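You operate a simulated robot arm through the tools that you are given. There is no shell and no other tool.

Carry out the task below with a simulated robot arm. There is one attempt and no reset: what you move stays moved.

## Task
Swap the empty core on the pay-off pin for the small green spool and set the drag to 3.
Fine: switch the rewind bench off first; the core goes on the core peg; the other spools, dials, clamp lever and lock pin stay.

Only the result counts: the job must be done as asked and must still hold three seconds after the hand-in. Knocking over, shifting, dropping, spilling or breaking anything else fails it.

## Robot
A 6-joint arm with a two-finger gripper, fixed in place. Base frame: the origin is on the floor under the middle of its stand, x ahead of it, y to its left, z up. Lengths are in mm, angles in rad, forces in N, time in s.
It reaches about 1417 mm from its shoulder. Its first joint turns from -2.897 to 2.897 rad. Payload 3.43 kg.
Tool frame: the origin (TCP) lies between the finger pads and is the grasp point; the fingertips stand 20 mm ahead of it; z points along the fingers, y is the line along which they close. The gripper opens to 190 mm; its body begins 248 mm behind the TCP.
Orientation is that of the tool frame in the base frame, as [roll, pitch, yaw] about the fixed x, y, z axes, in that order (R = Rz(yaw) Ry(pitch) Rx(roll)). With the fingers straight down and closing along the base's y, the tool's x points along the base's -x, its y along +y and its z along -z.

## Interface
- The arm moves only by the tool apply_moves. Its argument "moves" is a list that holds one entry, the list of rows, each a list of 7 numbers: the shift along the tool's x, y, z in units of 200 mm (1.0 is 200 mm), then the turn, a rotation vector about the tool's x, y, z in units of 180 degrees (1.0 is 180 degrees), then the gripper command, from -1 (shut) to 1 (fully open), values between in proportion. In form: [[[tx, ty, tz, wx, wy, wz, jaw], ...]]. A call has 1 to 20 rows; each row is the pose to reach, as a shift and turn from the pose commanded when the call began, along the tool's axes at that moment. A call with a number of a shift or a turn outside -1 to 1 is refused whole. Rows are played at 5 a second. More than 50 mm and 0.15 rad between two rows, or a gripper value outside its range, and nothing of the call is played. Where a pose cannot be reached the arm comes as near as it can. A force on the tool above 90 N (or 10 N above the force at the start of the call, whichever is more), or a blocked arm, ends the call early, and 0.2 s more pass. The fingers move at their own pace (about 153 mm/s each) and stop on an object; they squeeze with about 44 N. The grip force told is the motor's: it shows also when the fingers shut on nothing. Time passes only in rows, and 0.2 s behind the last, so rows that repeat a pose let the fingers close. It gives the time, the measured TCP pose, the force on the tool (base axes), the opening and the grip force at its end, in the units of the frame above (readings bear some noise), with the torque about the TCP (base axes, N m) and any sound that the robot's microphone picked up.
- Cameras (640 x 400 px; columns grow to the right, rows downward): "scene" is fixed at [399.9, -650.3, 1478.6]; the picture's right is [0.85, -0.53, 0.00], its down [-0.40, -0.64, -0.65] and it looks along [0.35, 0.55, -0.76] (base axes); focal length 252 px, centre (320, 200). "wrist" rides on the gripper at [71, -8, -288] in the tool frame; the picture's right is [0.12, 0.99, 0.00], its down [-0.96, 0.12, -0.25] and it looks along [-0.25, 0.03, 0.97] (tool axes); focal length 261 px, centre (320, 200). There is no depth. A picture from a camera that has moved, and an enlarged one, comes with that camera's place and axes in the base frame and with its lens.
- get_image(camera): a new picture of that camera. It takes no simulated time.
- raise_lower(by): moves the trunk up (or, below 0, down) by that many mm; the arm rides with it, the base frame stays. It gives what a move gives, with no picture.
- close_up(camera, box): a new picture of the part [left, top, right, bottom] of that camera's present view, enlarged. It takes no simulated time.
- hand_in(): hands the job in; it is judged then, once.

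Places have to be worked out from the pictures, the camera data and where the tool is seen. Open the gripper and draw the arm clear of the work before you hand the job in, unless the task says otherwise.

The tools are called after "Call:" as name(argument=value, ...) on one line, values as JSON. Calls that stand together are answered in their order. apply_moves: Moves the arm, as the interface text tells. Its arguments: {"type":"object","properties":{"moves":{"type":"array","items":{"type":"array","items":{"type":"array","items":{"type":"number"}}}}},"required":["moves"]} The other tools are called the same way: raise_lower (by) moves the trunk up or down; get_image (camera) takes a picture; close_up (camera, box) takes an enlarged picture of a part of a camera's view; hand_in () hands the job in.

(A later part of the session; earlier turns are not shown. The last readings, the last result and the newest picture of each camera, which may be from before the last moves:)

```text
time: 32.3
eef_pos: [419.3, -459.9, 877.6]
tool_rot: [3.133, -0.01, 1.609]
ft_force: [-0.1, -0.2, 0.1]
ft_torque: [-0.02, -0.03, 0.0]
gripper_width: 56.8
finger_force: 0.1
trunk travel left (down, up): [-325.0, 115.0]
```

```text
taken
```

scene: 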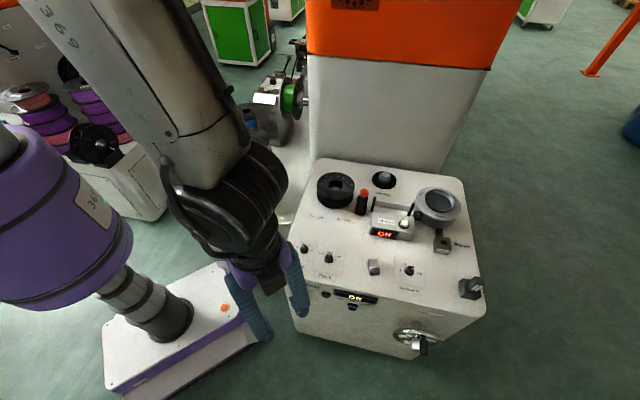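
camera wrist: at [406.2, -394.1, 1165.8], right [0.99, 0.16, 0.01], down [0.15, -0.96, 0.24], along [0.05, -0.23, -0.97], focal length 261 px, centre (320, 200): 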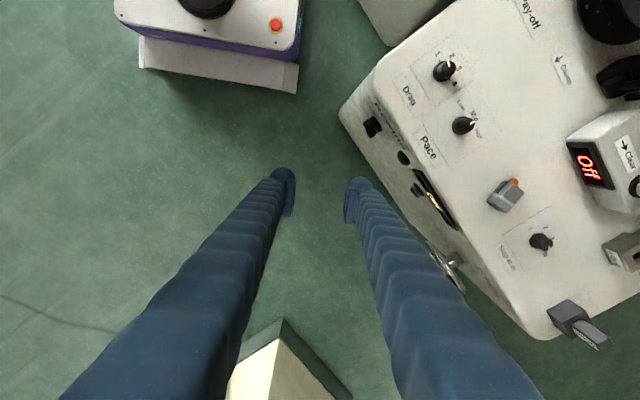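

Pointing down again. I zoom on the Drag and Pace dials from here.

Call:
close_up(camera="wrist", box=[390, 30, 510, 140])

Call:
close_up(camera="scene", box=[290, 230, 345, 280])

```text
3.64 times, centred on (450, 85) of wrist
camera zoom: at [406.2, -394.1, 1165.8], right [0.99, 0.16, 0.01], down [0.15, -0.96, 0.24], along [0.05, -0.23, -0.97], focal length 948 px, centre (-153, 618)
```

zoom: 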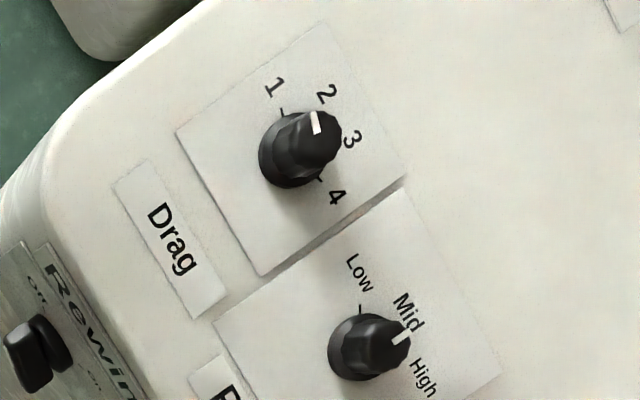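

```text
8.00 times, centred on (318, 255) of scene
camera zoom: at [399.9, -650.3, 1478.6], right [0.85, -0.53, 0.0], down [-0.4, -0.64, -0.65], along [0.35, 0.55, -0.76], focal length 2018 px, centre (340, -240)
```

zoom: 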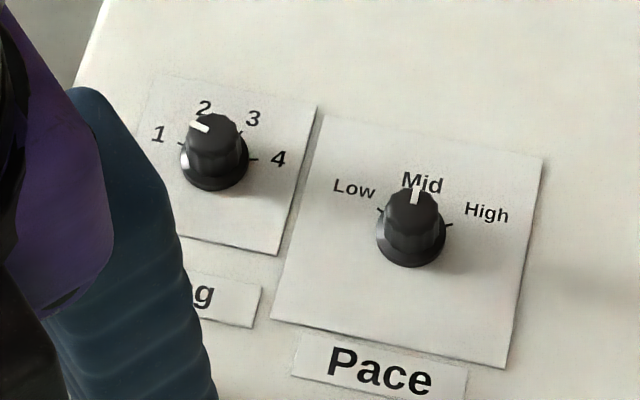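

The mark points at 1 now; positions are spaced ~50° clockwise, so 3 needs +100° about the tool axis. I move above the Drag dial at a safe height and pre-turn the tool by -99° so the turn back stays in known reachable range.

Call:
apply_moves(moves=[[[0.0, 0.0, -0.05, 0, 0, -0.045, -0.4], [0.05, 0.05, -0.11, 0, 0, -0.09, -0.4], [0.15, 0.13, -0.11, 0, 0, -0.135, -0.4], [0.25, 0.22, -0.11, 0, 0, -0.18, -0.4], [0.35, 0.31, -0.11, 0, 0, -0.225, -0.4], [0.45, 0.4, -0.11, 0, 0, -0.27, -0.4], [0.55, 0.48, -0.11, 0, 0, -0.315, -0.4], [0.65, 0.57, -0.11, 0, 0, -0.36, -0.4], [0.75, 0.66, -0.11, 0, 0, -0.405, -0.4], [0.82, 0.73, -0.11, 0, 0, -0.45, -0.4], [0.87, 0.77, -0.11, 0, 0, -0.495, -0.4], [0.905, 0.8, -0.11, 0, 0, -0.54, -0.4], [0.905, 0.8, -0.11, 0, 0, -0.55, -0.4]]])

Call:
get_image(camera="wrist")

Call:
get_image(camera="scene")

```text
time: 35.1
eef_pos: [573.0, -273.8, 900.3]
tool_rot: [3.131, 0.009, -2.946]
ft_force: [0.2, 0.2, -0.4]
ft_torque: [0.0, 0.04, 0.03]
gripper_width: 57.1
finger_force: 0.0
trunk travel left (down, up): [-325.0, 115.0]
```

```text
taken
camera wrist: at [503.7, -299.6, 1188.6], right [-0.31, 0.95, 0.01], down [0.92, 0.3, 0.26], along [0.24, 0.09, -0.97], focal length 261 px, centre (320, 200)
```

wrist: 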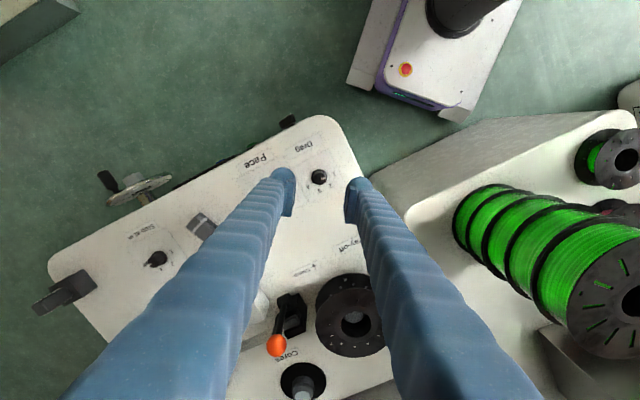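

```text
taken
```

scene: 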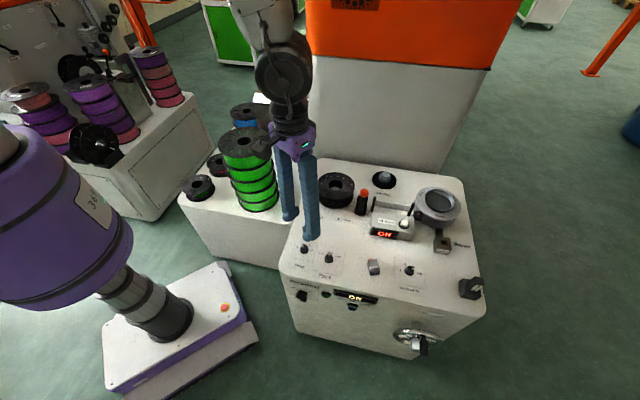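

The dial lies close to the tool axis. I zoom to check centring and the panel.

Call:
close_up(camera="wrist", box=[265, 130, 375, 230])

Call:
close_up(camera="scene", box=[270, 190, 350, 270])

```text
4.00 times, centred on (320, 180) of wrist
camera zoom: at [503.7, -299.6, 1188.6], right [-0.31, 0.95, 0.01], down [0.92, 0.3, 0.26], along [0.24, 0.09, -0.97], focal length 1043 px, centre (320, 280)
```

zoom: 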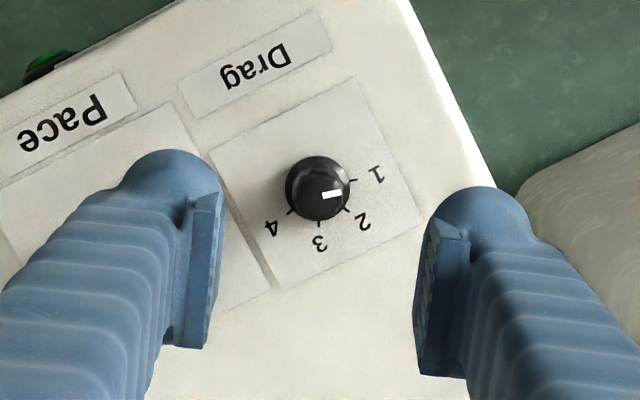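

```text
5.00 times, centred on (310, 230) of scene
camera zoom: at [399.9, -650.3, 1478.6], right [0.85, -0.53, 0.0], down [-0.4, -0.64, -0.65], along [0.35, 0.55, -0.76], focal length 1261 px, centre (370, 50)
```

zoom: 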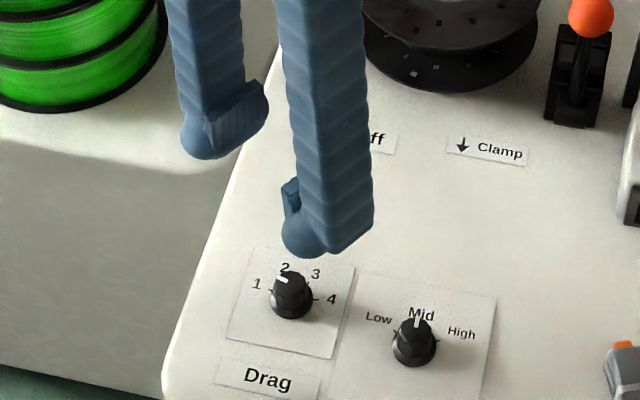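

Centred within a millimetre. I correct the small tilt and descend in part to check the height.

Call:
apply_moves(moves=[[[0, 0, 0.1, 0.0017, 0.0015, 0, -0.4], [0, 0, 0.25, 0.0034, 0.0029, 0, -0.4], [0, 0, 0.35, 0.0034, 0.0029, 0, -0.4], [0, 0, 0.4265, 0.0034, 0.0029, 0, -0.4], [0, 0, 0.4265, 0.0034, 0.0029, 0, -0.4]]])

Call:
close_up(camera="wrist", box=[265, 130, 375, 230])

Call:
close_up(camera="scene", box=[270, 210, 350, 290])

```text
time: 36.3
eef_pos: [574.4, -271.9, 817.0]
tool_rot: [3.14, -0.001, -2.946]
ft_force: [-0.2, -0.1, 0.6]
ft_torque: [-0.02, 0.03, 0.02]
gripper_width: 56.9
finger_force: 0.0
trunk travel left (down, up): [-325.0, 115.0]
```

```text
4.00 times, centred on (320, 180) of wrist
camera zoom: at [507.3, -295.1, 1104.0], right [-0.31, 0.95, 0.0], down [0.92, 0.3, 0.25], along [0.24, 0.08, -0.97], focal length 1043 px, centre (320, 280)
```

zoom: 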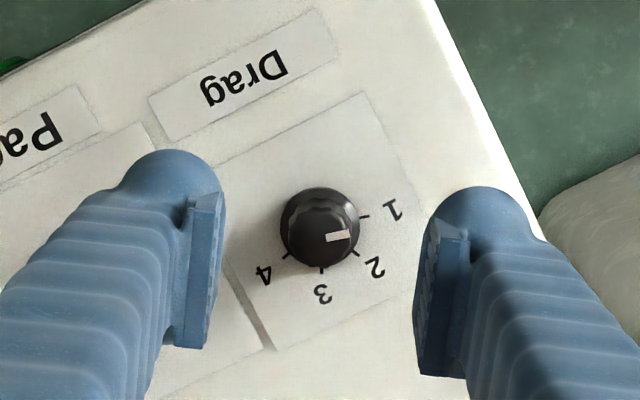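

```text
5.00 times, centred on (310, 250) of scene
camera zoom: at [399.9, -650.3, 1478.6], right [0.85, -0.53, 0.0], down [-0.4, -0.64, -0.65], along [0.35, 0.55, -0.76], focal length 1261 px, centre (370, -50)
```

zoom: 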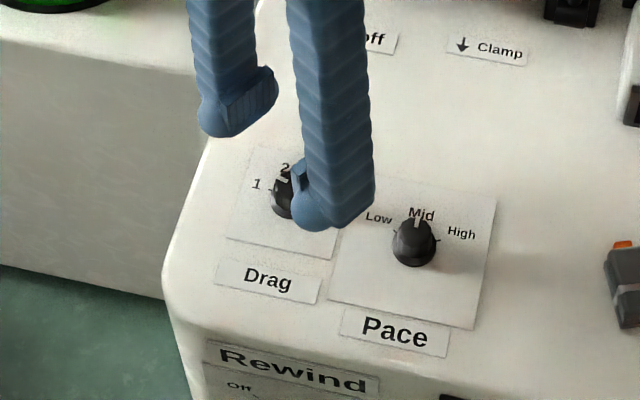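

The bench top works out at z≈740 and the dial is centred under the tool. I descend so the tips end a few mm above the bench.

Call:
apply_moves(moves=[[[0, 0, 0.08, 0, 0, 0, -0.4], [0, 0, 0.16, 0, 0, 0, -0.4], [0, 0, 0.2, 0, 0, 0, -0.4], [0, 0, 0.23, 0, 0, 0, -0.4], [0, 0, 0.25, 0, 0, 0, -0.4], [0, 0, 0.25, 0, 0, 0, -0.4]]])

Call:
close_up(camera="wrist", box=[265, 150, 375, 250])

Call:
close_up(camera="scene", box=[270, 210, 350, 290])

```text
time: 37.7
eef_pos: [574.8, -271.5, 766.9]
tool_rot: [3.14, 0.0, -2.946]
ft_force: [0.3, -0.7, -0.6]
ft_torque: [-0.01, -0.01, -0.02]
gripper_width: 57.2
finger_force: 0.0
trunk travel left (down, up): [-325.0, 115.0]
```

```text
4.00 times, centred on (320, 200) of wrist
camera zoom: at [506.8, -294.4, 1054.8], right [-0.31, 0.95, 0.0], down [0.92, 0.3, 0.25], along [0.24, 0.08, -0.97], focal length 1043 px, centre (320, 200)
```

zoom: 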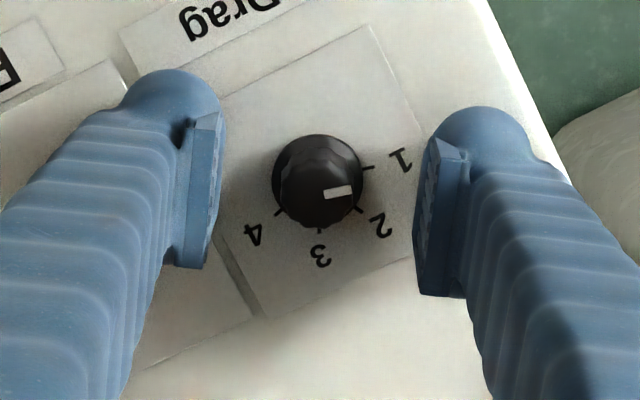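

```text
5.00 times, centred on (310, 250) of scene
camera zoom: at [399.9, -650.3, 1478.6], right [0.85, -0.53, 0.0], down [-0.4, -0.64, -0.65], along [0.35, 0.55, -0.76], focal length 1261 px, centre (370, -50)
```

zoom: 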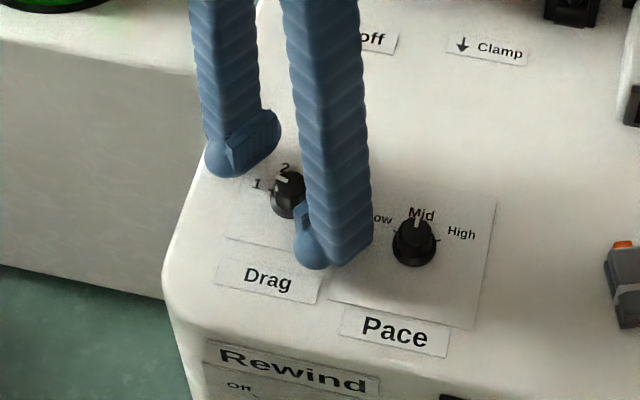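

Tips are about 7 mm above the bench around the knob. I close on it here.

Call:
apply_moves(moves=[[[0, 0, 0, 0, 0, 0, -0.55], [0, 0, 0, 0, 0, 0, -0.7], [0, 0, 0, 0, 0, 0, -0.85], [0, 0, 0, 0, 0, 0, -1], [0, 0, 0, 0, 0, 0, -1], [0, 0, 0, 0, 0, 0, -1]]])

Call:
close_up(camera="wrist", box=[265, 150, 375, 250])

```text
time: 39.1
eef_pos: [574.3, -272.9, 766.9]
tool_rot: [-3.14, 0.002, -2.949]
ft_force: [0.3, -8.4, -0.4]
ft_torque: [-0.03, -0.03, 0.04]
gripper_width: 19.7
finger_force: 44.9
trunk travel left (down, up): [-325.0, 115.0]
```

```text
4.00 times, centred on (320, 200) of wrist
camera zoom: at [507.0, -294.9, 1054.8], right [-0.31, 0.95, 0.0], down [0.92, 0.3, 0.25], along [0.24, 0.08, -0.97], focal length 1043 px, centre (320, 200)
```

zoom: 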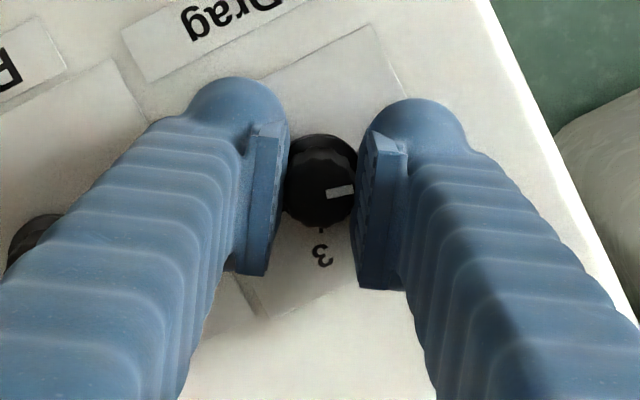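

The knob is held (19.7 mm). I turn +95° about the tool axis.

Call:
apply_moves(moves=[[[0, 0, 0, 0, 0, 0.04, -1], [0, 0, 0, 0, 0, 0.085, -1], [0, 0, 0, 0, 0, 0.13, -1], [0, 0, 0, 0, 0, 0.175, -1], [0, 0, 0, 0, 0, 0.22, -1], [0, 0, 0, 0, 0, 0.265, -1], [0, 0, 0, 0, 0, 0.31, -1], [0, 0, 0, 0, 0, 0.355, -1], [0, 0, 0, 0, 0, 0.4, -1], [0, 0, 0, 0, 0, 0.445, -1], [0, 0, 0, 0, 0, 0.49, -1], [0, 0, 0, 0, 0, 0.53, -1], [0, 0, 0, 0, 0, 0.53, -1]]])

Call:
close_up(camera="wrist", box=[265, 150, 375, 250])

Call:
close_up(camera="scene", box=[270, 210, 350, 290])

```text
time: 41.9
eef_pos: [576.6, -271.9, 766.7]
tool_rot: [3.141, 0.002, 1.67]
ft_force: [30.6, 28.0, 21.1]
ft_torque: [0.18, -0.28, 0.01]
gripper_width: 19.8
finger_force: 44.9
trunk travel left (down, up): [-325.0, 115.0]
```

```text
4.00 times, centred on (320, 200) of wrist
camera zoom: at [560.3, -202.3, 1054.5], right [0.98, 0.22, 0.0], down [0.21, -0.95, 0.25], along [0.06, -0.24, -0.97], focal length 1043 px, centre (320, 200)
```

zoom: 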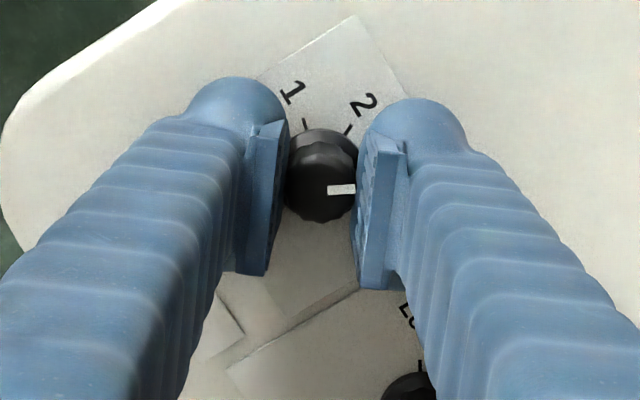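

```text
5.00 times, centred on (310, 250) of scene
camera zoom: at [399.9, -650.3, 1478.6], right [0.85, -0.53, 0.0], down [-0.4, -0.64, -0.65], along [0.35, 0.55, -0.76], focal length 1261 px, centre (370, -50)
```

zoom: 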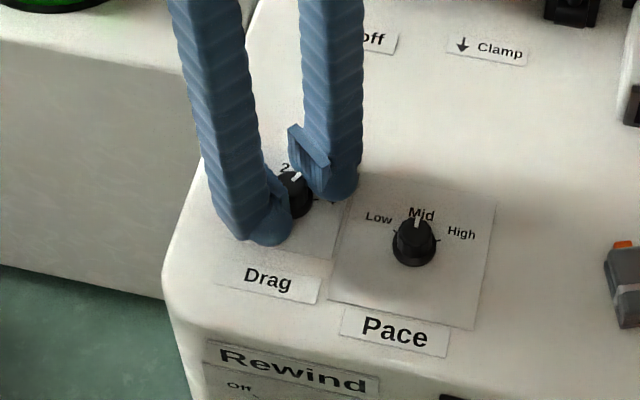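

The mark turned with the tool. I open and lift to see where it points.

Call:
apply_moves(moves=[[[0, 0, 0, 0, 0, 0, -0.8], [0, 0, 0, 0, 0, 0, -0.6], [0, 0, 0, 0, 0, 0, -0.4], [0, 0, -0.05, 0, 0, 0, -0.4], [0, 0, -0.15, 0, 0, 0, -0.4], [0, 0, -0.25, 0, 0, 0, -0.4], [0, 0, -0.25, 0, 0, 0, -0.4]]])

Call:
close_up(camera="wrist", box=[265, 140, 375, 240])

Call:
close_up(camera="scene", box=[290, 230, 345, 280])

```text
time: 43.5
eef_pos: [572.3, -273.3, 817.9]
tool_rot: [-3.142, -0.001, 1.67]
ft_force: [0.8, -0.1, -0.5]
ft_torque: [0.06, 0.0, 0.02]
gripper_width: 57.0
finger_force: 0.1
trunk travel left (down, up): [-325.0, 115.0]
```

```text
4.00 times, centred on (320, 190) of wrist
camera zoom: at [557.8, -203.1, 1105.2], right [0.98, 0.22, 0.0], down [0.21, -0.95, 0.25], along [0.05, -0.24, -0.97], focal length 1043 px, centre (320, 240)
```

zoom: 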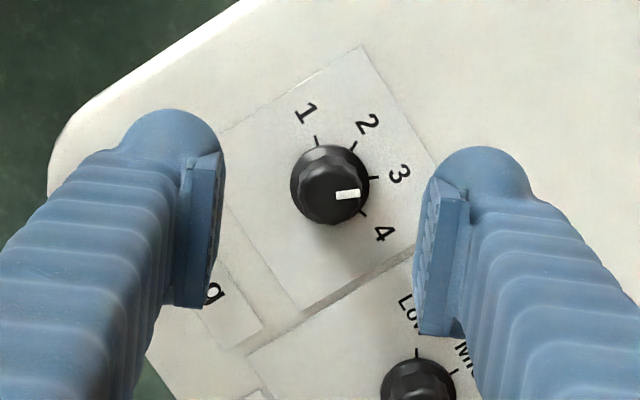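

```text
8.00 times, centred on (318, 255) of scene
camera zoom: at [399.9, -650.3, 1478.6], right [0.85, -0.53, 0.0], down [-0.4, -0.64, -0.65], along [0.35, 0.55, -0.76], focal length 2018 px, centre (340, -240)
```

zoom: 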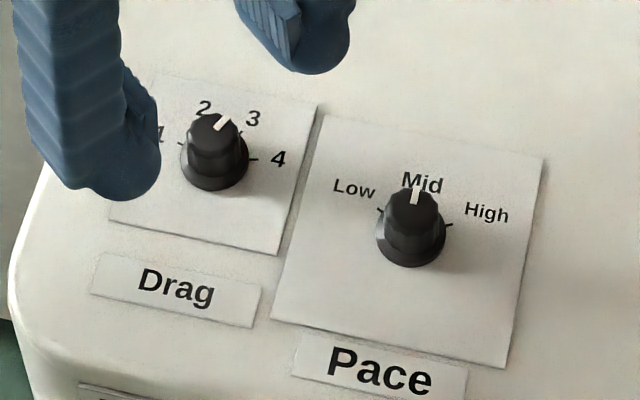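

The mark points squarely at 3 (Pace still at Mid). Next the core: I rise and move over the pay-off pin, opening the gripper wide.

Call:
apply_moves(moves=[[[0, 0, -0.2, 0, 0, 0, -0.4], [0, 0, -0.4, 0, 0, 0, -0.2], [0, 0, -0.6, 0, 0, 0, 0], [0.05, 0.1, -0.7, 0, 0, 0, 0.3], [0.14, 0.28, -0.7, 0, 0, 0, 0.6], [0.24, 0.48, -0.7, 0, 0, 0, 0.8], [0.34, 0.68, -0.7, 0, 0, 0, 0.9], [0.42, 0.85, -0.7, 0, 0, 0, 0.9], [0.42, 0.85, -0.7, 0, 0, 0, 0.9]]])

Call:
get_image(camera="wrist")

Call:
get_image(camera="scene")

```text
time: 45.5
eef_pos: [732.8, -171.6, 954.9]
tool_rot: [-3.141, -0.001, 1.67]
ft_force: [-0.8, -0.6, 0.3]
ft_torque: [0.0, -0.01, 0.01]
gripper_width: 180.6
finger_force: 0.2
trunk travel left (down, up): [-325.0, 115.0]
```

```text
taken
camera wrist: at [717.6, -102.3, 1242.8], right [0.98, 0.22, 0.0], down [0.21, -0.95, 0.25], along [0.05, -0.24, -0.97], focal length 261 px, centre (320, 200)
```

wrist: 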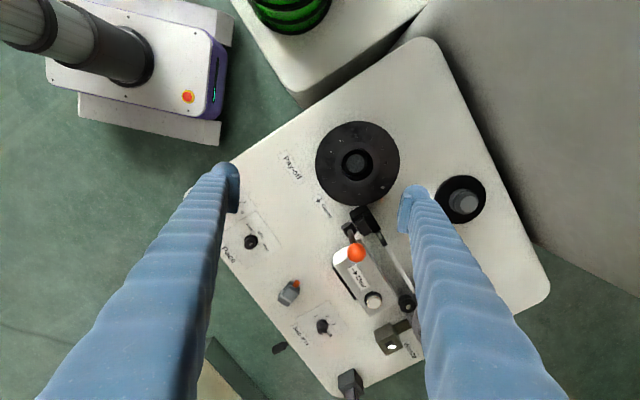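

```text
taken
```

scene: 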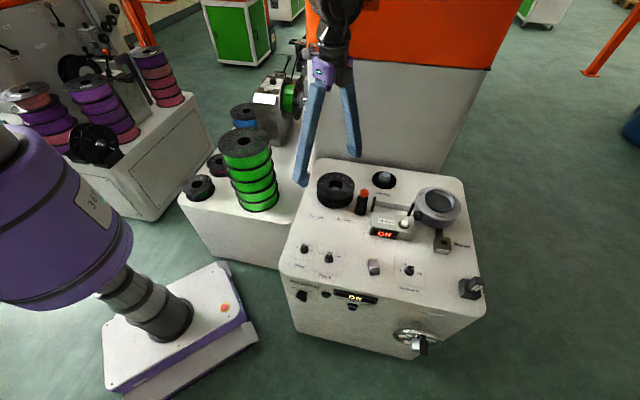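

Core and peg are both in view. I zoom to measure the core, pin, clamp and core peg.

Call:
close_up(camera="wrist", box=[280, 100, 440, 220])

Call:
close_up(camera="wrist", box=[400, 140, 560, 260])

Call:
close_up(camera="scene", box=[300, 160, 400, 220])

```text
3.33 times, centred on (360, 160) of wrist
camera zoom: at [717.6, -102.3, 1242.8], right [0.98, 0.22, 0.0], down [0.21, -0.95, 0.25], along [0.05, -0.24, -0.97], focal length 869 px, centre (187, 333)
```

zoom: 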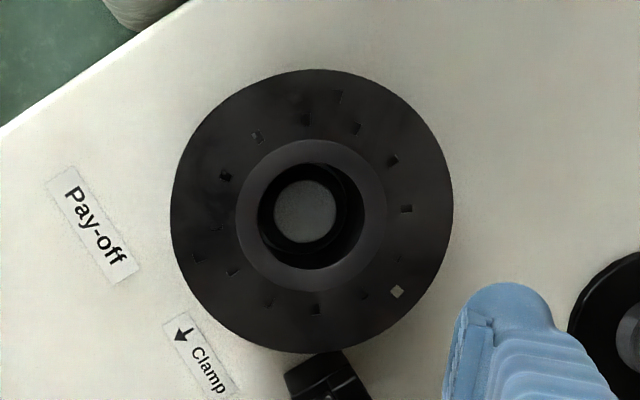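

```text
3.33 times, centred on (480, 200) of wrist
camera zoom: at [717.6, -102.3, 1242.8], right [0.98, 0.22, 0.0], down [0.21, -0.95, 0.25], along [0.05, -0.24, -0.97], focal length 869 px, centre (-213, 200)
```

zoom: 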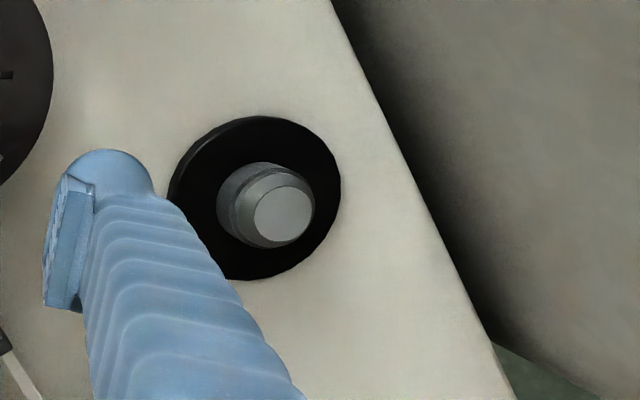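

```text
6.40 times, centred on (350, 190) of scene
camera zoom: at [399.9, -650.3, 1478.6], right [0.85, -0.53, 0.0], down [-0.4, -0.64, -0.65], along [0.35, 0.55, -0.76], focal length 1614 px, centre (128, 264)
```

zoom: 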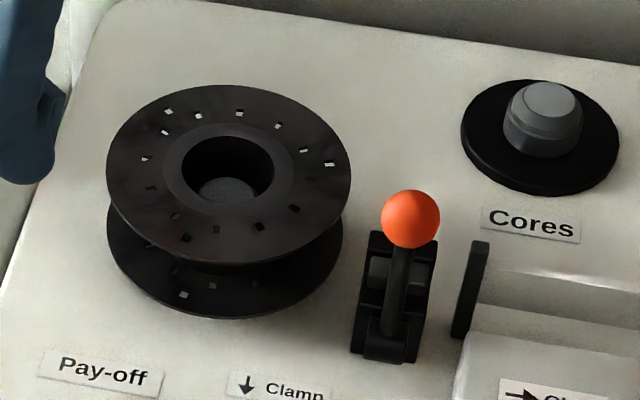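

Core: centre ≈(788.5,-135.4), top z≈811, bottom ≈763, flange Ø≈140; core peg at ≈(1015,-163), top z≈776, disc ≈745. I centre above the core and come down partway to verify.

Call:
apply_moves(moves=[[[0.08, 0.15, 0, 0, 0, 0, 0.9], [0.1525, 0.295, 0, 0, 0, 0, 0.9], [0.1525, 0.295, 0.15, 0, 0, 0, 0.9], [0.1525, 0.295, 0.3, 0, 0, 0, 0.9], [0.1525, 0.295, 0.4, 0, 0, 0, 0.9], [0.1525, 0.295, 0.4, 0, 0, 0, 0.9]]])

Call:
get_image(camera="wrist")

Call:
close_up(camera="scene", box=[290, 110, 410, 230])

```text
time: 46.9
eef_pos: [788.2, -135.4, 877.5]
tool_rot: [3.141, 0.0, 1.67]
ft_force: [0.0, 0.1, -0.3]
ft_torque: [0.04, 0.0, 0.0]
gripper_width: 180.6
finger_force: 0.1
trunk travel left (down, up): [-325.0, 115.0]
```

```text
taken
camera wrist: at [774.0, -67.0, 1164.7], right [0.98, 0.22, 0.0], down [0.21, -0.95, 0.25], along [0.05, -0.24, -0.97], focal length 261 px, centre (320, 200)
```

wrist: 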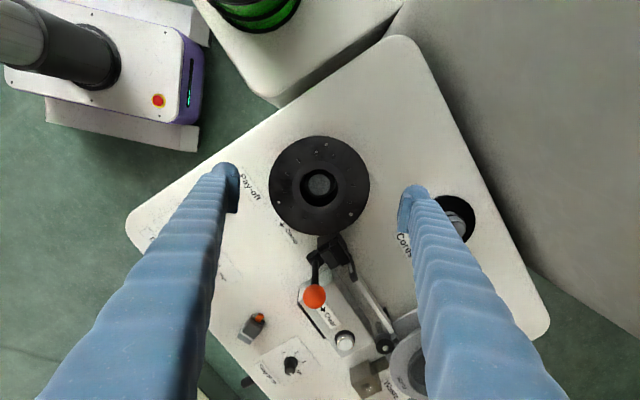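

```text
3.33 times, centred on (350, 170) of scene
camera zoom: at [399.9, -650.3, 1478.6], right [0.85, -0.53, 0.0], down [-0.4, -0.64, -0.65], along [0.35, 0.55, -0.76], focal length 841 px, centre (220, 300)
```

zoom: 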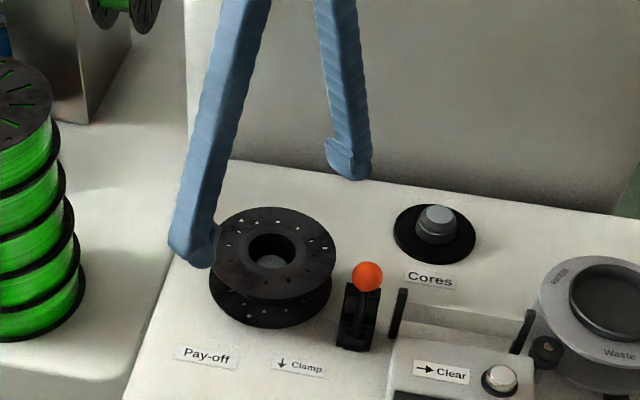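

Centred within ~1 mm. I descend to TCP z≈784 with fingers on both sides of the core.

Call:
apply_moves(moves=[[[0.005, -0.005, 0.12, 0, 0, 0, 0.9], [0.005, -0.005, 0.24, 0, 0, 0, 0.9], [0.005, -0.005, 0.34, 0, 0, 0, 0.9], [0.005, -0.005, 0.42, 0, 0, 0, 0.9], [0.005, -0.005, 0.467, 0, 0, 0, 0.9], [0.005, -0.005, 0.467, 0, 0, 0, 0.9]]])

Call:
get_image(camera="wrist")

Call:
close_up(camera="scene", box=[290, 130, 410, 230])

```text
time: 48.3
eef_pos: [787.2, -135.5, 782.6]
tool_rot: [3.141, 0.001, 1.671]
ft_force: [0.2, -0.3, -0.1]
ft_torque: [0.0, -0.04, 0.01]
gripper_width: 180.7
finger_force: 0.0
trunk travel left (down, up): [-325.0, 115.0]
```

```text
taken
camera wrist: at [772.8, -66.6, 1071.7], right [0.98, 0.22, 0.0], down [0.21, -0.95, 0.25], along [0.05, -0.24, -0.97], focal length 261 px, centre (320, 200)
```

wrist: 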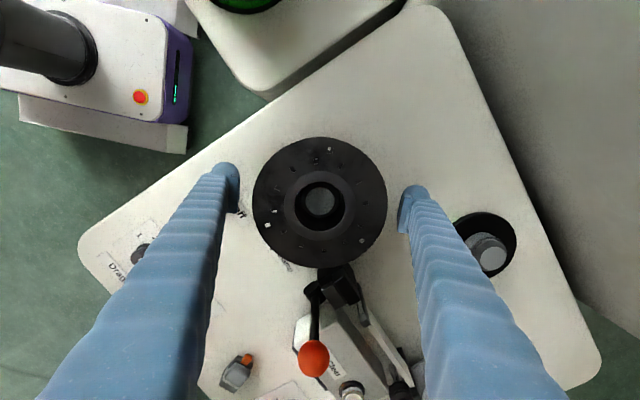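

```text
4.00 times, centred on (350, 180) of scene
camera zoom: at [399.9, -650.3, 1478.6], right [0.85, -0.53, 0.0], down [-0.4, -0.64, -0.65], along [0.35, 0.55, -0.76], focal length 1009 px, centre (200, 280)
```

zoom: 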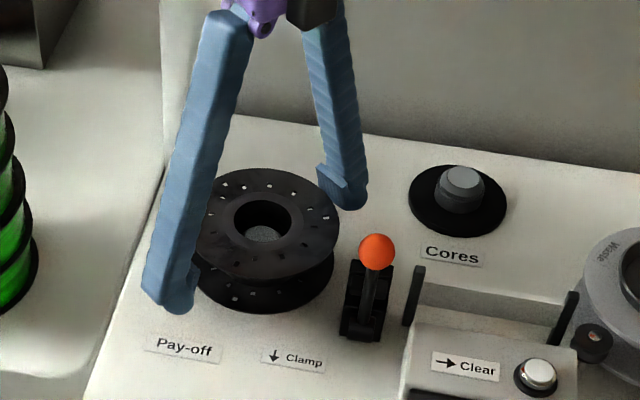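

Fingers straddle both flanges and nothing else. I close on the core.

Call:
apply_moves(moves=[[[0, 0, 0, 0, 0, 0, 0.75], [0, 0, 0, 0, 0, 0, 0.6], [0, 0, 0, 0, 0, 0, 0.5], [0, 0, 0, 0, 0, 0, 0.4], [0, 0, 0, 0, 0, 0, 0.2], [0, 0, 0, 0, 0, 0, 0.2], [0, 0, 0, 0, 0, 0, 0.2]]])

Call:
get_image(camera="wrist")

Call:
close_up(camera="scene", box=[290, 130, 410, 230])

```text
time: 49.9
eef_pos: [786.7, -136.7, 784.5]
tool_rot: [-3.141, 0.001, 1.67]
ft_force: [3.0, -2.6, 2.4]
ft_torque: [-0.07, -0.07, 0.01]
gripper_width: 149.4
finger_force: 43.4
trunk travel left (down, up): [-325.0, 115.0]
```

```text
taken
camera wrist: at [772.9, -66.6, 1071.8], right [0.98, 0.22, 0.0], down [0.21, -0.95, 0.25], along [0.05, -0.24, -0.97], focal length 261 px, centre (320, 200)
```

wrist: 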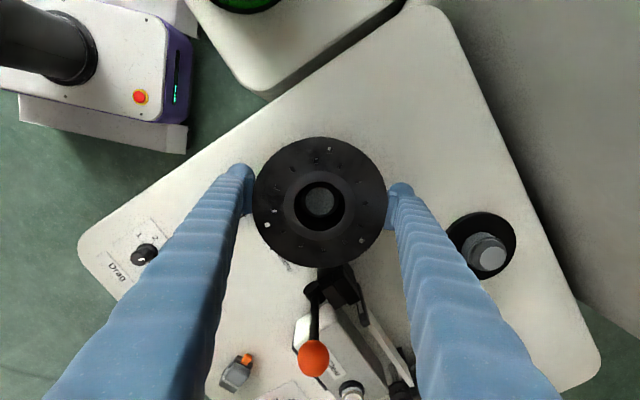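

```text
4.00 times, centred on (350, 180) of scene
camera zoom: at [399.9, -650.3, 1478.6], right [0.85, -0.53, 0.0], down [-0.4, -0.64, -0.65], along [0.35, 0.55, -0.76], focal length 1009 px, centre (200, 280)
```

zoom: 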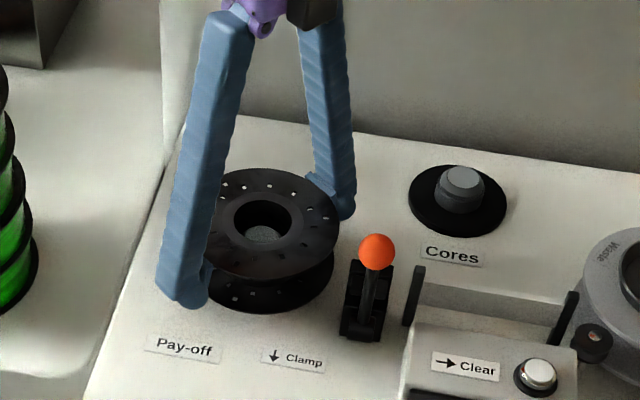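

Gripped at 149 mm. I lift gently 12 mm first and watch the force.

Call:
apply_moves(moves=[[[0, 0, -0.02, 0, 0, 0, 0.2], [0, 0, -0.04, 0, 0, 0, 0.2], [0, 0, -0.06, 0, 0, 0, 0.2], [0, 0, -0.06, 0, 0, 0, 0.2]]])

Call:
close_up(camera="scene", box=[290, 130, 410, 230])

```text
time: 50.9
eef_pos: [787.6, -135.6, 794.8]
tool_rot: [-3.141, 0.001, 1.669]
ft_force: [-0.6, -0.4, -2.2]
ft_torque: [-0.02, 0.09, -0.02]
gripper_width: 149.3
finger_force: 44.0
trunk travel left (down, up): [-325.0, 115.0]
```

```text
4.00 times, centred on (350, 180) of scene
camera zoom: at [399.9, -650.3, 1478.6], right [0.85, -0.53, 0.0], down [-0.4, -0.64, -0.65], along [0.35, 0.55, -0.76], focal length 1009 px, centre (200, 280)
```

zoom: 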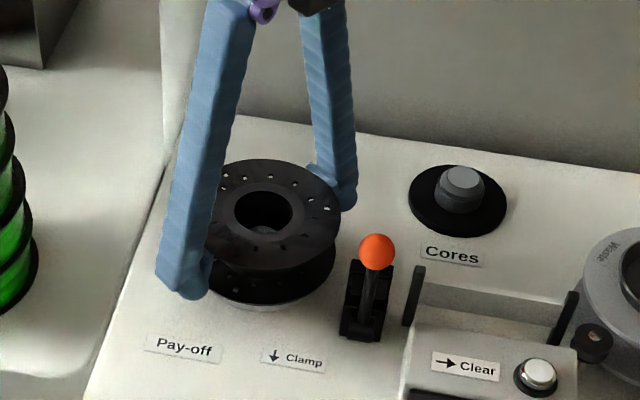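

The core comes up freely (~2 N). I lift it another ~110 mm and carry it toward the core peg.

Call:
apply_moves(moves=[[[0, 0, -0.1, 0, 0, 0, 0.2], [0, 0, -0.25, 0, 0, 0, 0.2], [0, 0, -0.4, 0, 0, 0, 0.2], [0, 0, -0.55, 0, 0, 0, 0.2], [-0.02, 0.1, -0.6, 0, 0, 0, 0.2], [-0.05, 0.22, -0.6, 0, 0, 0, 0.2], [-0.08, 0.36, -0.6, 0, 0, 0, 0.2], [-0.11, 0.5, -0.6, 0, 0, 0, 0.2], [-0.14, 0.63, -0.6, 0, 0, 0, 0.2], [-0.17, 0.75, -0.6, 0, 0, 0, 0.2], [-0.17, 0.75, -0.6, 0, 0, 0, 0.2]]])

Call:
get_image(camera="wrist")

Call:
get_image(camera="scene")

```text
time: 53.3
eef_pos: [942.1, -153.9, 915.8]
tool_rot: [-3.141, 0.0, 1.671]
ft_force: [-0.2, 0.2, -2.1]
ft_torque: [0.03, 0.0, 0.01]
gripper_width: 149.0
finger_force: 43.6
trunk travel left (down, up): [-325.0, 115.0]
```

```text
taken
camera wrist: at [927.4, -85.3, 1204.0], right [0.98, 0.22, 0.0], down [0.21, -0.95, 0.25], along [0.05, -0.24, -0.97], focal length 261 px, centre (320, 200)
```

wrist: 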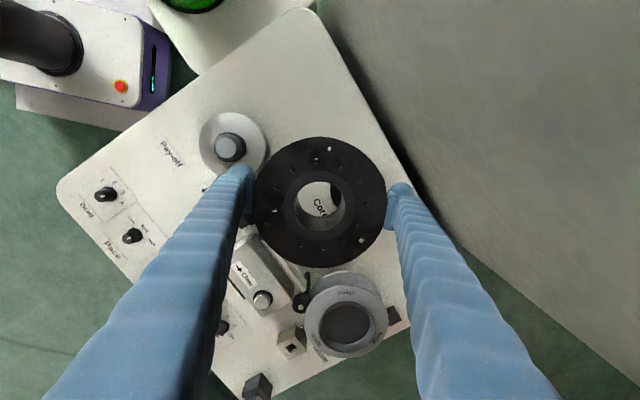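

```text
taken
```

scene: 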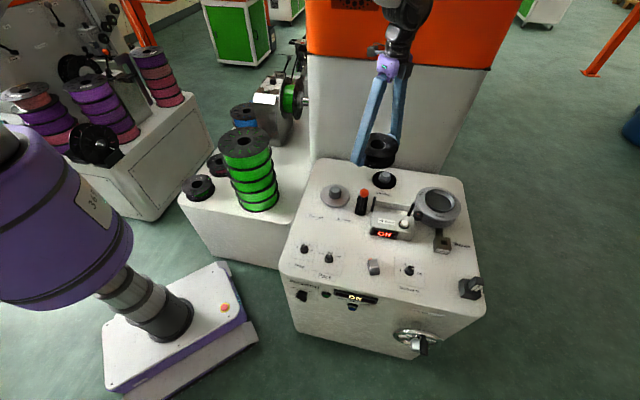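

The core is held level; the bare pay-off pin shows a pale shoulder disc. I continue to above the core peg.

Call:
apply_moves(moves=[[[-0.03, 0.1, 0, 0, 0, 0, 0.2], [-0.05, 0.2, 0, 0, 0, 0, 0.2], [-0.07, 0.3, 0, 0, 0, 0, 0.2], [-0.082, 0.358, 0, 0, 0, 0, 0.2], [-0.082, 0.358, 0, 0, 0, 0, 0.2]]])

Call:
get_image(camera="wrist")

Call:
get_image(camera="scene")

Call:
close_up(camera="scene", box=[300, 120, 440, 220])

```text
time: 54.5
eef_pos: [1015.4, -163.8, 916.3]
tool_rot: [-3.141, -0.001, 1.672]
ft_force: [0.4, 0.3, -1.0]
ft_torque: [0.01, -0.02, -0.03]
gripper_width: 149.3
finger_force: 44.0
trunk travel left (down, up): [-325.0, 115.0]
```

```text
taken
camera wrist: at [1000.3, -94.8, 1204.2], right [0.98, 0.22, 0.0], down [0.21, -0.95, 0.25], along [0.05, -0.24, -0.97], focal length 261 px, centre (320, 200)
```

wrist: 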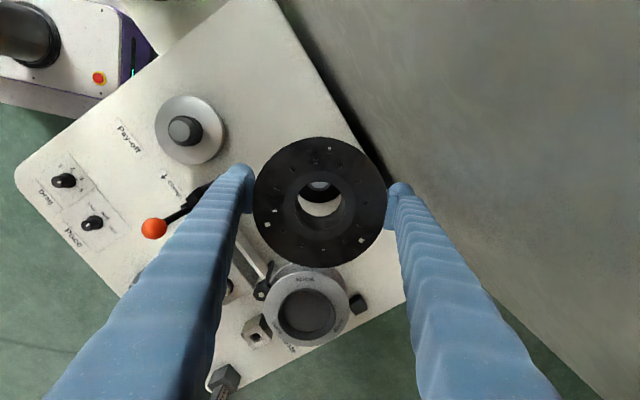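

```text
taken
```

scene: 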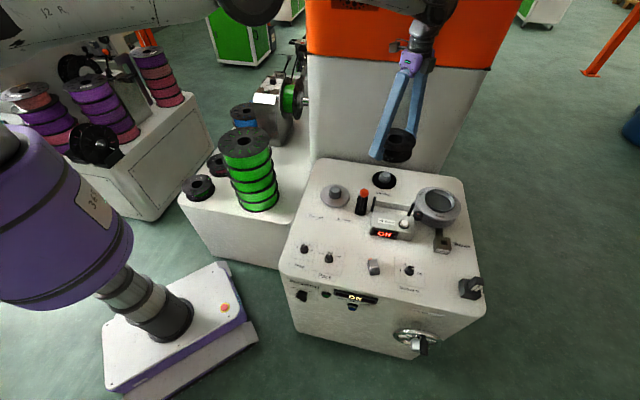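

```text
4.00 times, centred on (370, 170) of scene
camera zoom: at [399.9, -650.3, 1478.6], right [0.85, -0.53, 0.0], down [-0.4, -0.64, -0.65], along [0.35, 0.55, -0.76], focal length 1009 px, centre (120, 320)
```

zoom: 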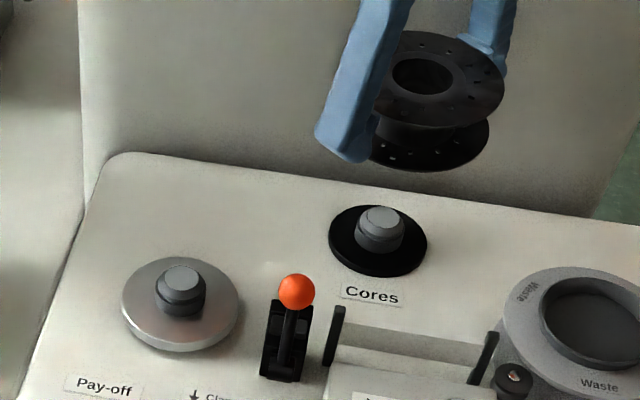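

I look through the core's bore to check alignment with the peg.

Call:
close_up(camera="wrist", box=[240, 130, 400, 270])

Call:
close_up(camera="wrist", box=[130, 80, 250, 180])

```text
2.86 times, centred on (320, 200) of wrist
camera zoom: at [1000.3, -94.8, 1204.2], right [0.98, 0.22, 0.0], down [0.21, -0.95, 0.25], along [0.05, -0.24, -0.97], focal length 745 px, centre (320, 200)
```

zoom: 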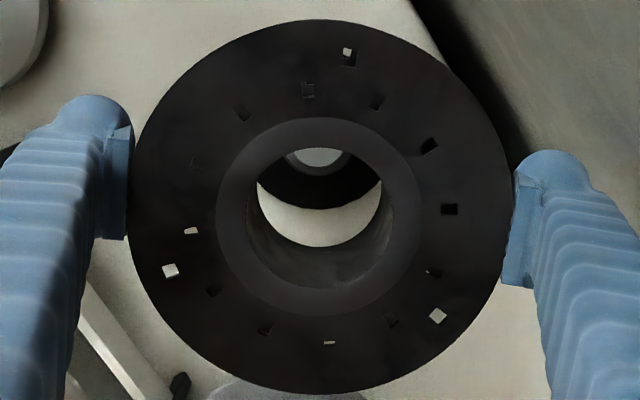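

```text
4.00 times, centred on (190, 130) of wrist
camera zoom: at [1000.3, -94.8, 1204.2], right [0.98, 0.22, 0.0], down [0.21, -0.95, 0.25], along [0.05, -0.24, -0.97], focal length 1043 px, centre (840, 480)
```

zoom: 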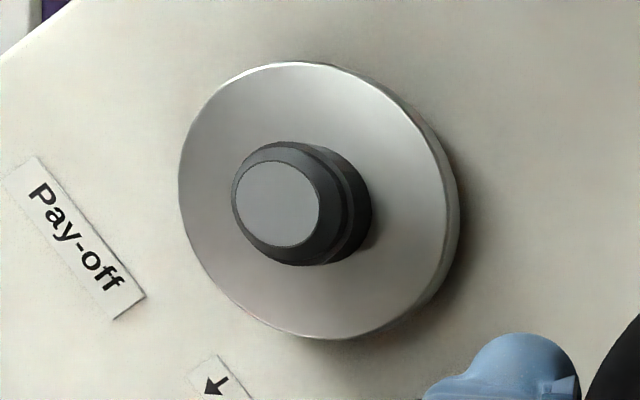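

The peg shows through the bore; offset is ~3 mm along tool x, which I correct. I lower to just above the peg top and check.

Call:
apply_moves(moves=[[[-0.015, 0, 0.1, 0, 0, 0, 0.2], [-0.015, 0, 0.22, 0, 0, 0, 0.2], [-0.015, 0, 0.35, 0, 0, 0, 0.2], [-0.015, 0, 0.46, 0, 0, 0, 0.2], [-0.015, 0, 0.53, 0, 0, 0, 0.2], [-0.015, 0, 0.53, 0, 0, 0, 0.2]]])

Call:
close_up(camera="wrist", box=[240, 130, 400, 270])

Call:
close_up(camera="scene", box=[330, 120, 450, 220])

```text
time: 55.9
eef_pos: [1013.7, -166.7, 808.3]
tool_rot: [-3.14, 0.0, 1.671]
ft_force: [0.0, -0.3, -2.2]
ft_torque: [0.02, -0.03, 0.03]
gripper_width: 149.0
finger_force: 43.5
trunk travel left (down, up): [-325.0, 115.0]
```

```text
2.86 times, centred on (320, 200) of wrist
camera zoom: at [999.0, -98.1, 1097.0], right [0.98, 0.22, 0.0], down [0.21, -0.95, 0.25], along [0.05, -0.24, -0.97], focal length 745 px, centre (320, 200)
```

zoom: 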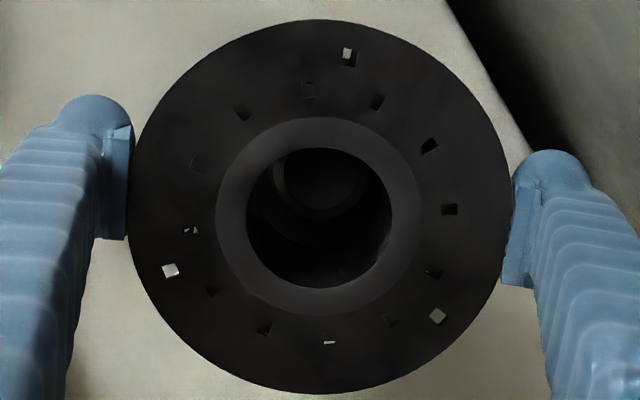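

```text
4.00 times, centred on (390, 170) of scene
camera zoom: at [399.9, -650.3, 1478.6], right [0.85, -0.53, 0.0], down [-0.4, -0.64, -0.65], along [0.35, 0.55, -0.76], focal length 1009 px, centre (40, 320)
```

zoom: 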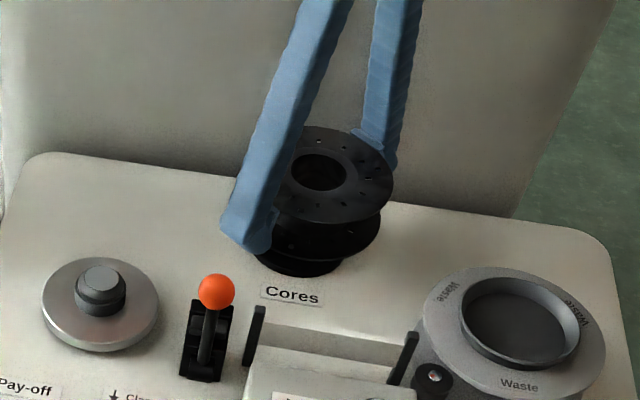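

The peg's rim is concentric with the bore within ~1 mm. I lower slowly over it.

Call:
apply_moves(moves=[[[0, 0, 0.03, 0, 0, 0, 0.2], [0, 0, 0.06, 0, 0, 0, 0.2], [0, 0, 0.09, 0, 0, 0, 0.2], [0, 0, 0.12, 0, 0, 0, 0.2], [0, 0, 0.15, 0, 0, 0, 0.2], [0, 0, 0.17, 0, 0, 0, 0.2], [0, 0, 0.17, 0, 0, 0, 0.2]]])

Call:
close_up(camera="wrist", box=[240, 130, 400, 270])

Call:
close_up(camera="scene", box=[330, 120, 450, 220])

```text
time: 57.5
eef_pos: [1010.4, -165.5, 777.5]
tool_rot: [3.141, 0.0, 1.669]
ft_force: [18.9, 5.9, 7.5]
ft_torque: [-0.02, -0.04, 0.01]
gripper_width: 146.0
finger_force: 44.0
out of reach, approached as far as the arm can: row 3, 4, 5, 6, 7
trunk travel left (down, up): [-325.0, 115.0]
```

```text
2.86 times, centred on (320, 200) of wrist
camera zoom: at [994.7, -96.8, 1065.0], right [0.98, 0.22, 0.0], down [0.21, -0.95, 0.25], along [0.06, -0.24, -0.97], focal length 745 px, centre (320, 200)
```

zoom: 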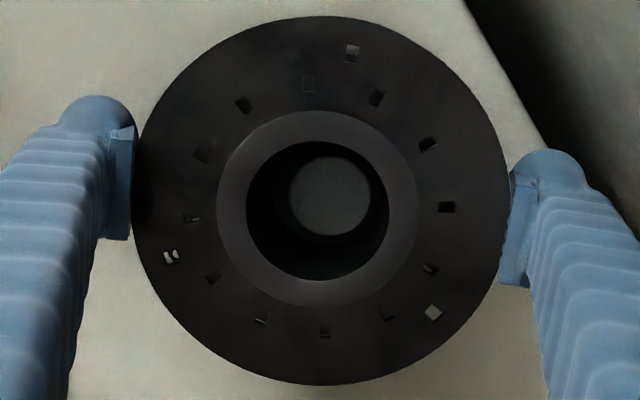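

```text
4.00 times, centred on (390, 170) of scene
camera zoom: at [399.9, -650.3, 1478.6], right [0.85, -0.53, 0.0], down [-0.4, -0.64, -0.65], along [0.35, 0.55, -0.76], focal length 1009 px, centre (40, 320)
```

zoom: 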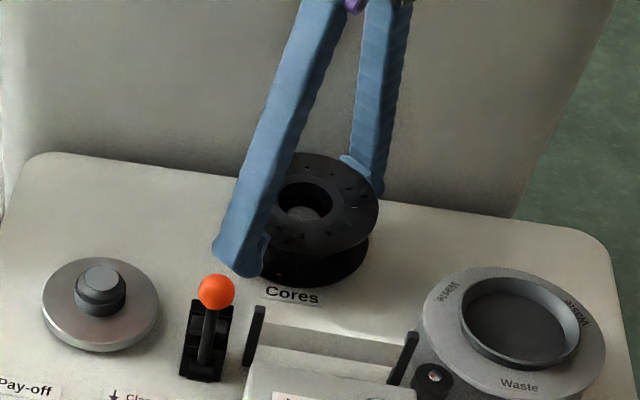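

The arm reached its extension limit near this height (it was pulled back ~4 mm in x), but the peg is inside the bore. I lower the trunk a little to bring the core down and regain reach.

Call:
raise_lower(by=-6)

Call:
close_up(camera="wrist", box=[240, 130, 400, 270])

```text
time: 58.0
eef_pos: [1010.6, -165.8, 775.8]
tool_rot: [3.134, 0.0, 1.67]
ft_force: [20.9, 5.0, 43.1]
ft_torque: [-0.15, 1.17, 0.1]
gripper_width: 147.1
finger_force: 44.1
trunk travel left (down, up): [-319.0, 121.0]
```

```text
2.86 times, centred on (320, 200) of wrist
camera zoom: at [993.2, -96.6, 1063.7], right [0.98, 0.22, 0.01], down [0.21, -0.95, 0.25], along [0.06, -0.24, -0.97], focal length 745 px, centre (320, 200)
```

zoom: 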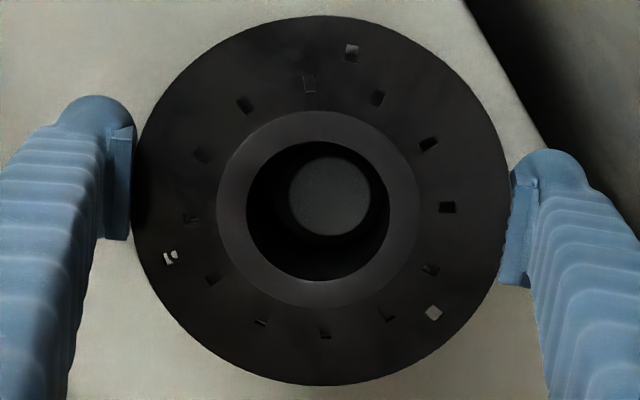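

Only 1.7 mm of the 6 mm was followed and there is now 43 N upward, so the core is catching on the peg. I look closely before anything else.

Call:
close_up(camera="scene", box=[350, 140, 420, 210])

Call:
close_up(camera="wrist", box=[285, 160, 365, 230])

```text
5.71 times, centred on (385, 175) of scene
camera zoom: at [399.9, -650.3, 1478.6], right [0.85, -0.53, 0.0], down [-0.4, -0.64, -0.65], along [0.35, 0.55, -0.76], focal length 1441 px, centre (-51, 343)
```

zoom: 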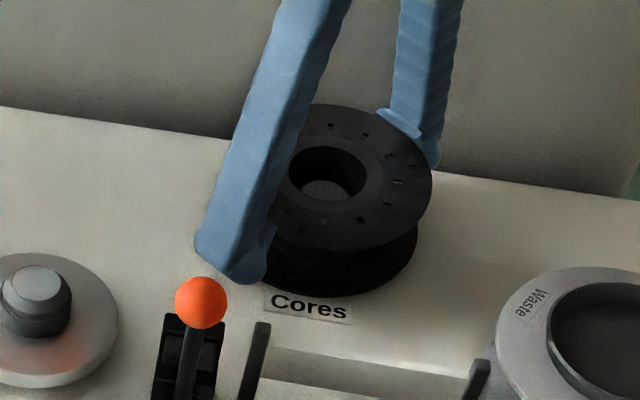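

```text
5.71 times, centred on (325, 195) of wrist
camera zoom: at [993.2, -96.6, 1063.7], right [0.98, 0.22, 0.01], down [0.21, -0.95, 0.25], along [0.06, -0.24, -0.97], focal length 1489 px, centre (291, 229)
```

zoom: 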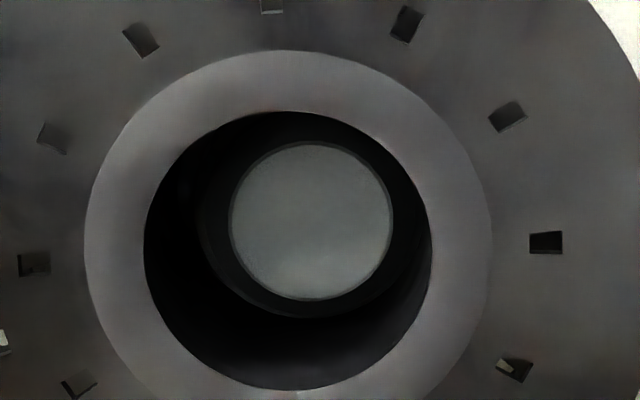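

The core bore is ~4–5 mm off the peg (arm was pulled back by its reach limit), so it rests on the peg's wider lower ring. I lift it back off, then lower the trunk so the arm works less extended.

Call:
apply_moves(moves=[[[0, 0, -0.05, 0, 0, 0, 0.2], [0, 0, -0.12, 0, 0, 0, 0.2], [0, 0, -0.25, 0, 0, 0, 0.2], [0, 0, -0.4, 0, 0, 0, 0.2], [0, 0, -0.55, 0, 0, 0, 0.2], [0, 0, -0.7, 0, 0, 0, 0.2], [0, 0, -0.75, 0, 0, 0, 0.2], [0, 0, -0.75, 0, 0, 0, 0.2]]])

Call:
close_up(camera="wrist", box=[240, 130, 400, 270])

Call:
get_image(camera="scene")

```text
time: 59.9
eef_pos: [1009.6, -164.9, 919.5]
tool_rot: [3.141, 0.0, 1.668]
ft_force: [-0.4, -0.8, -2.2]
ft_torque: [0.01, -0.02, 0.01]
gripper_width: 139.7
finger_force: 44.1
trunk travel left (down, up): [-319.0, 121.0]
```

```text
2.86 times, centred on (320, 200) of wrist
camera zoom: at [995.1, -97.0, 1207.7], right [0.98, 0.22, 0.0], down [0.21, -0.95, 0.25], along [0.05, -0.24, -0.97], focal length 745 px, centre (320, 200)
```

zoom: 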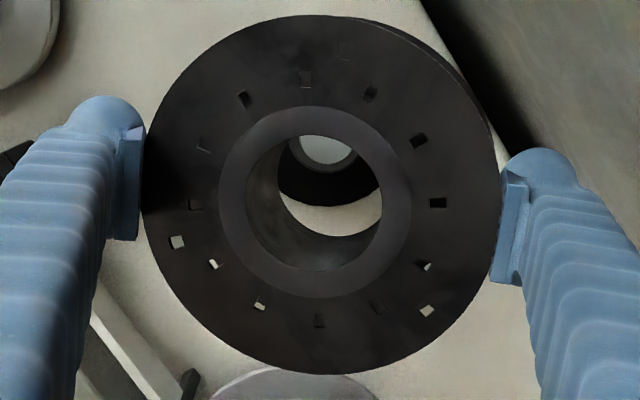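

```text
taken
```

scene: 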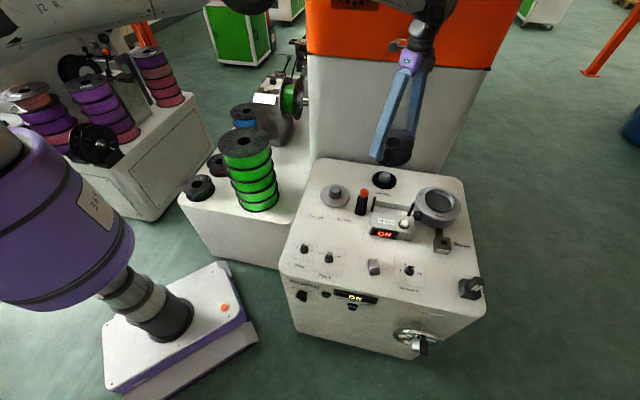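

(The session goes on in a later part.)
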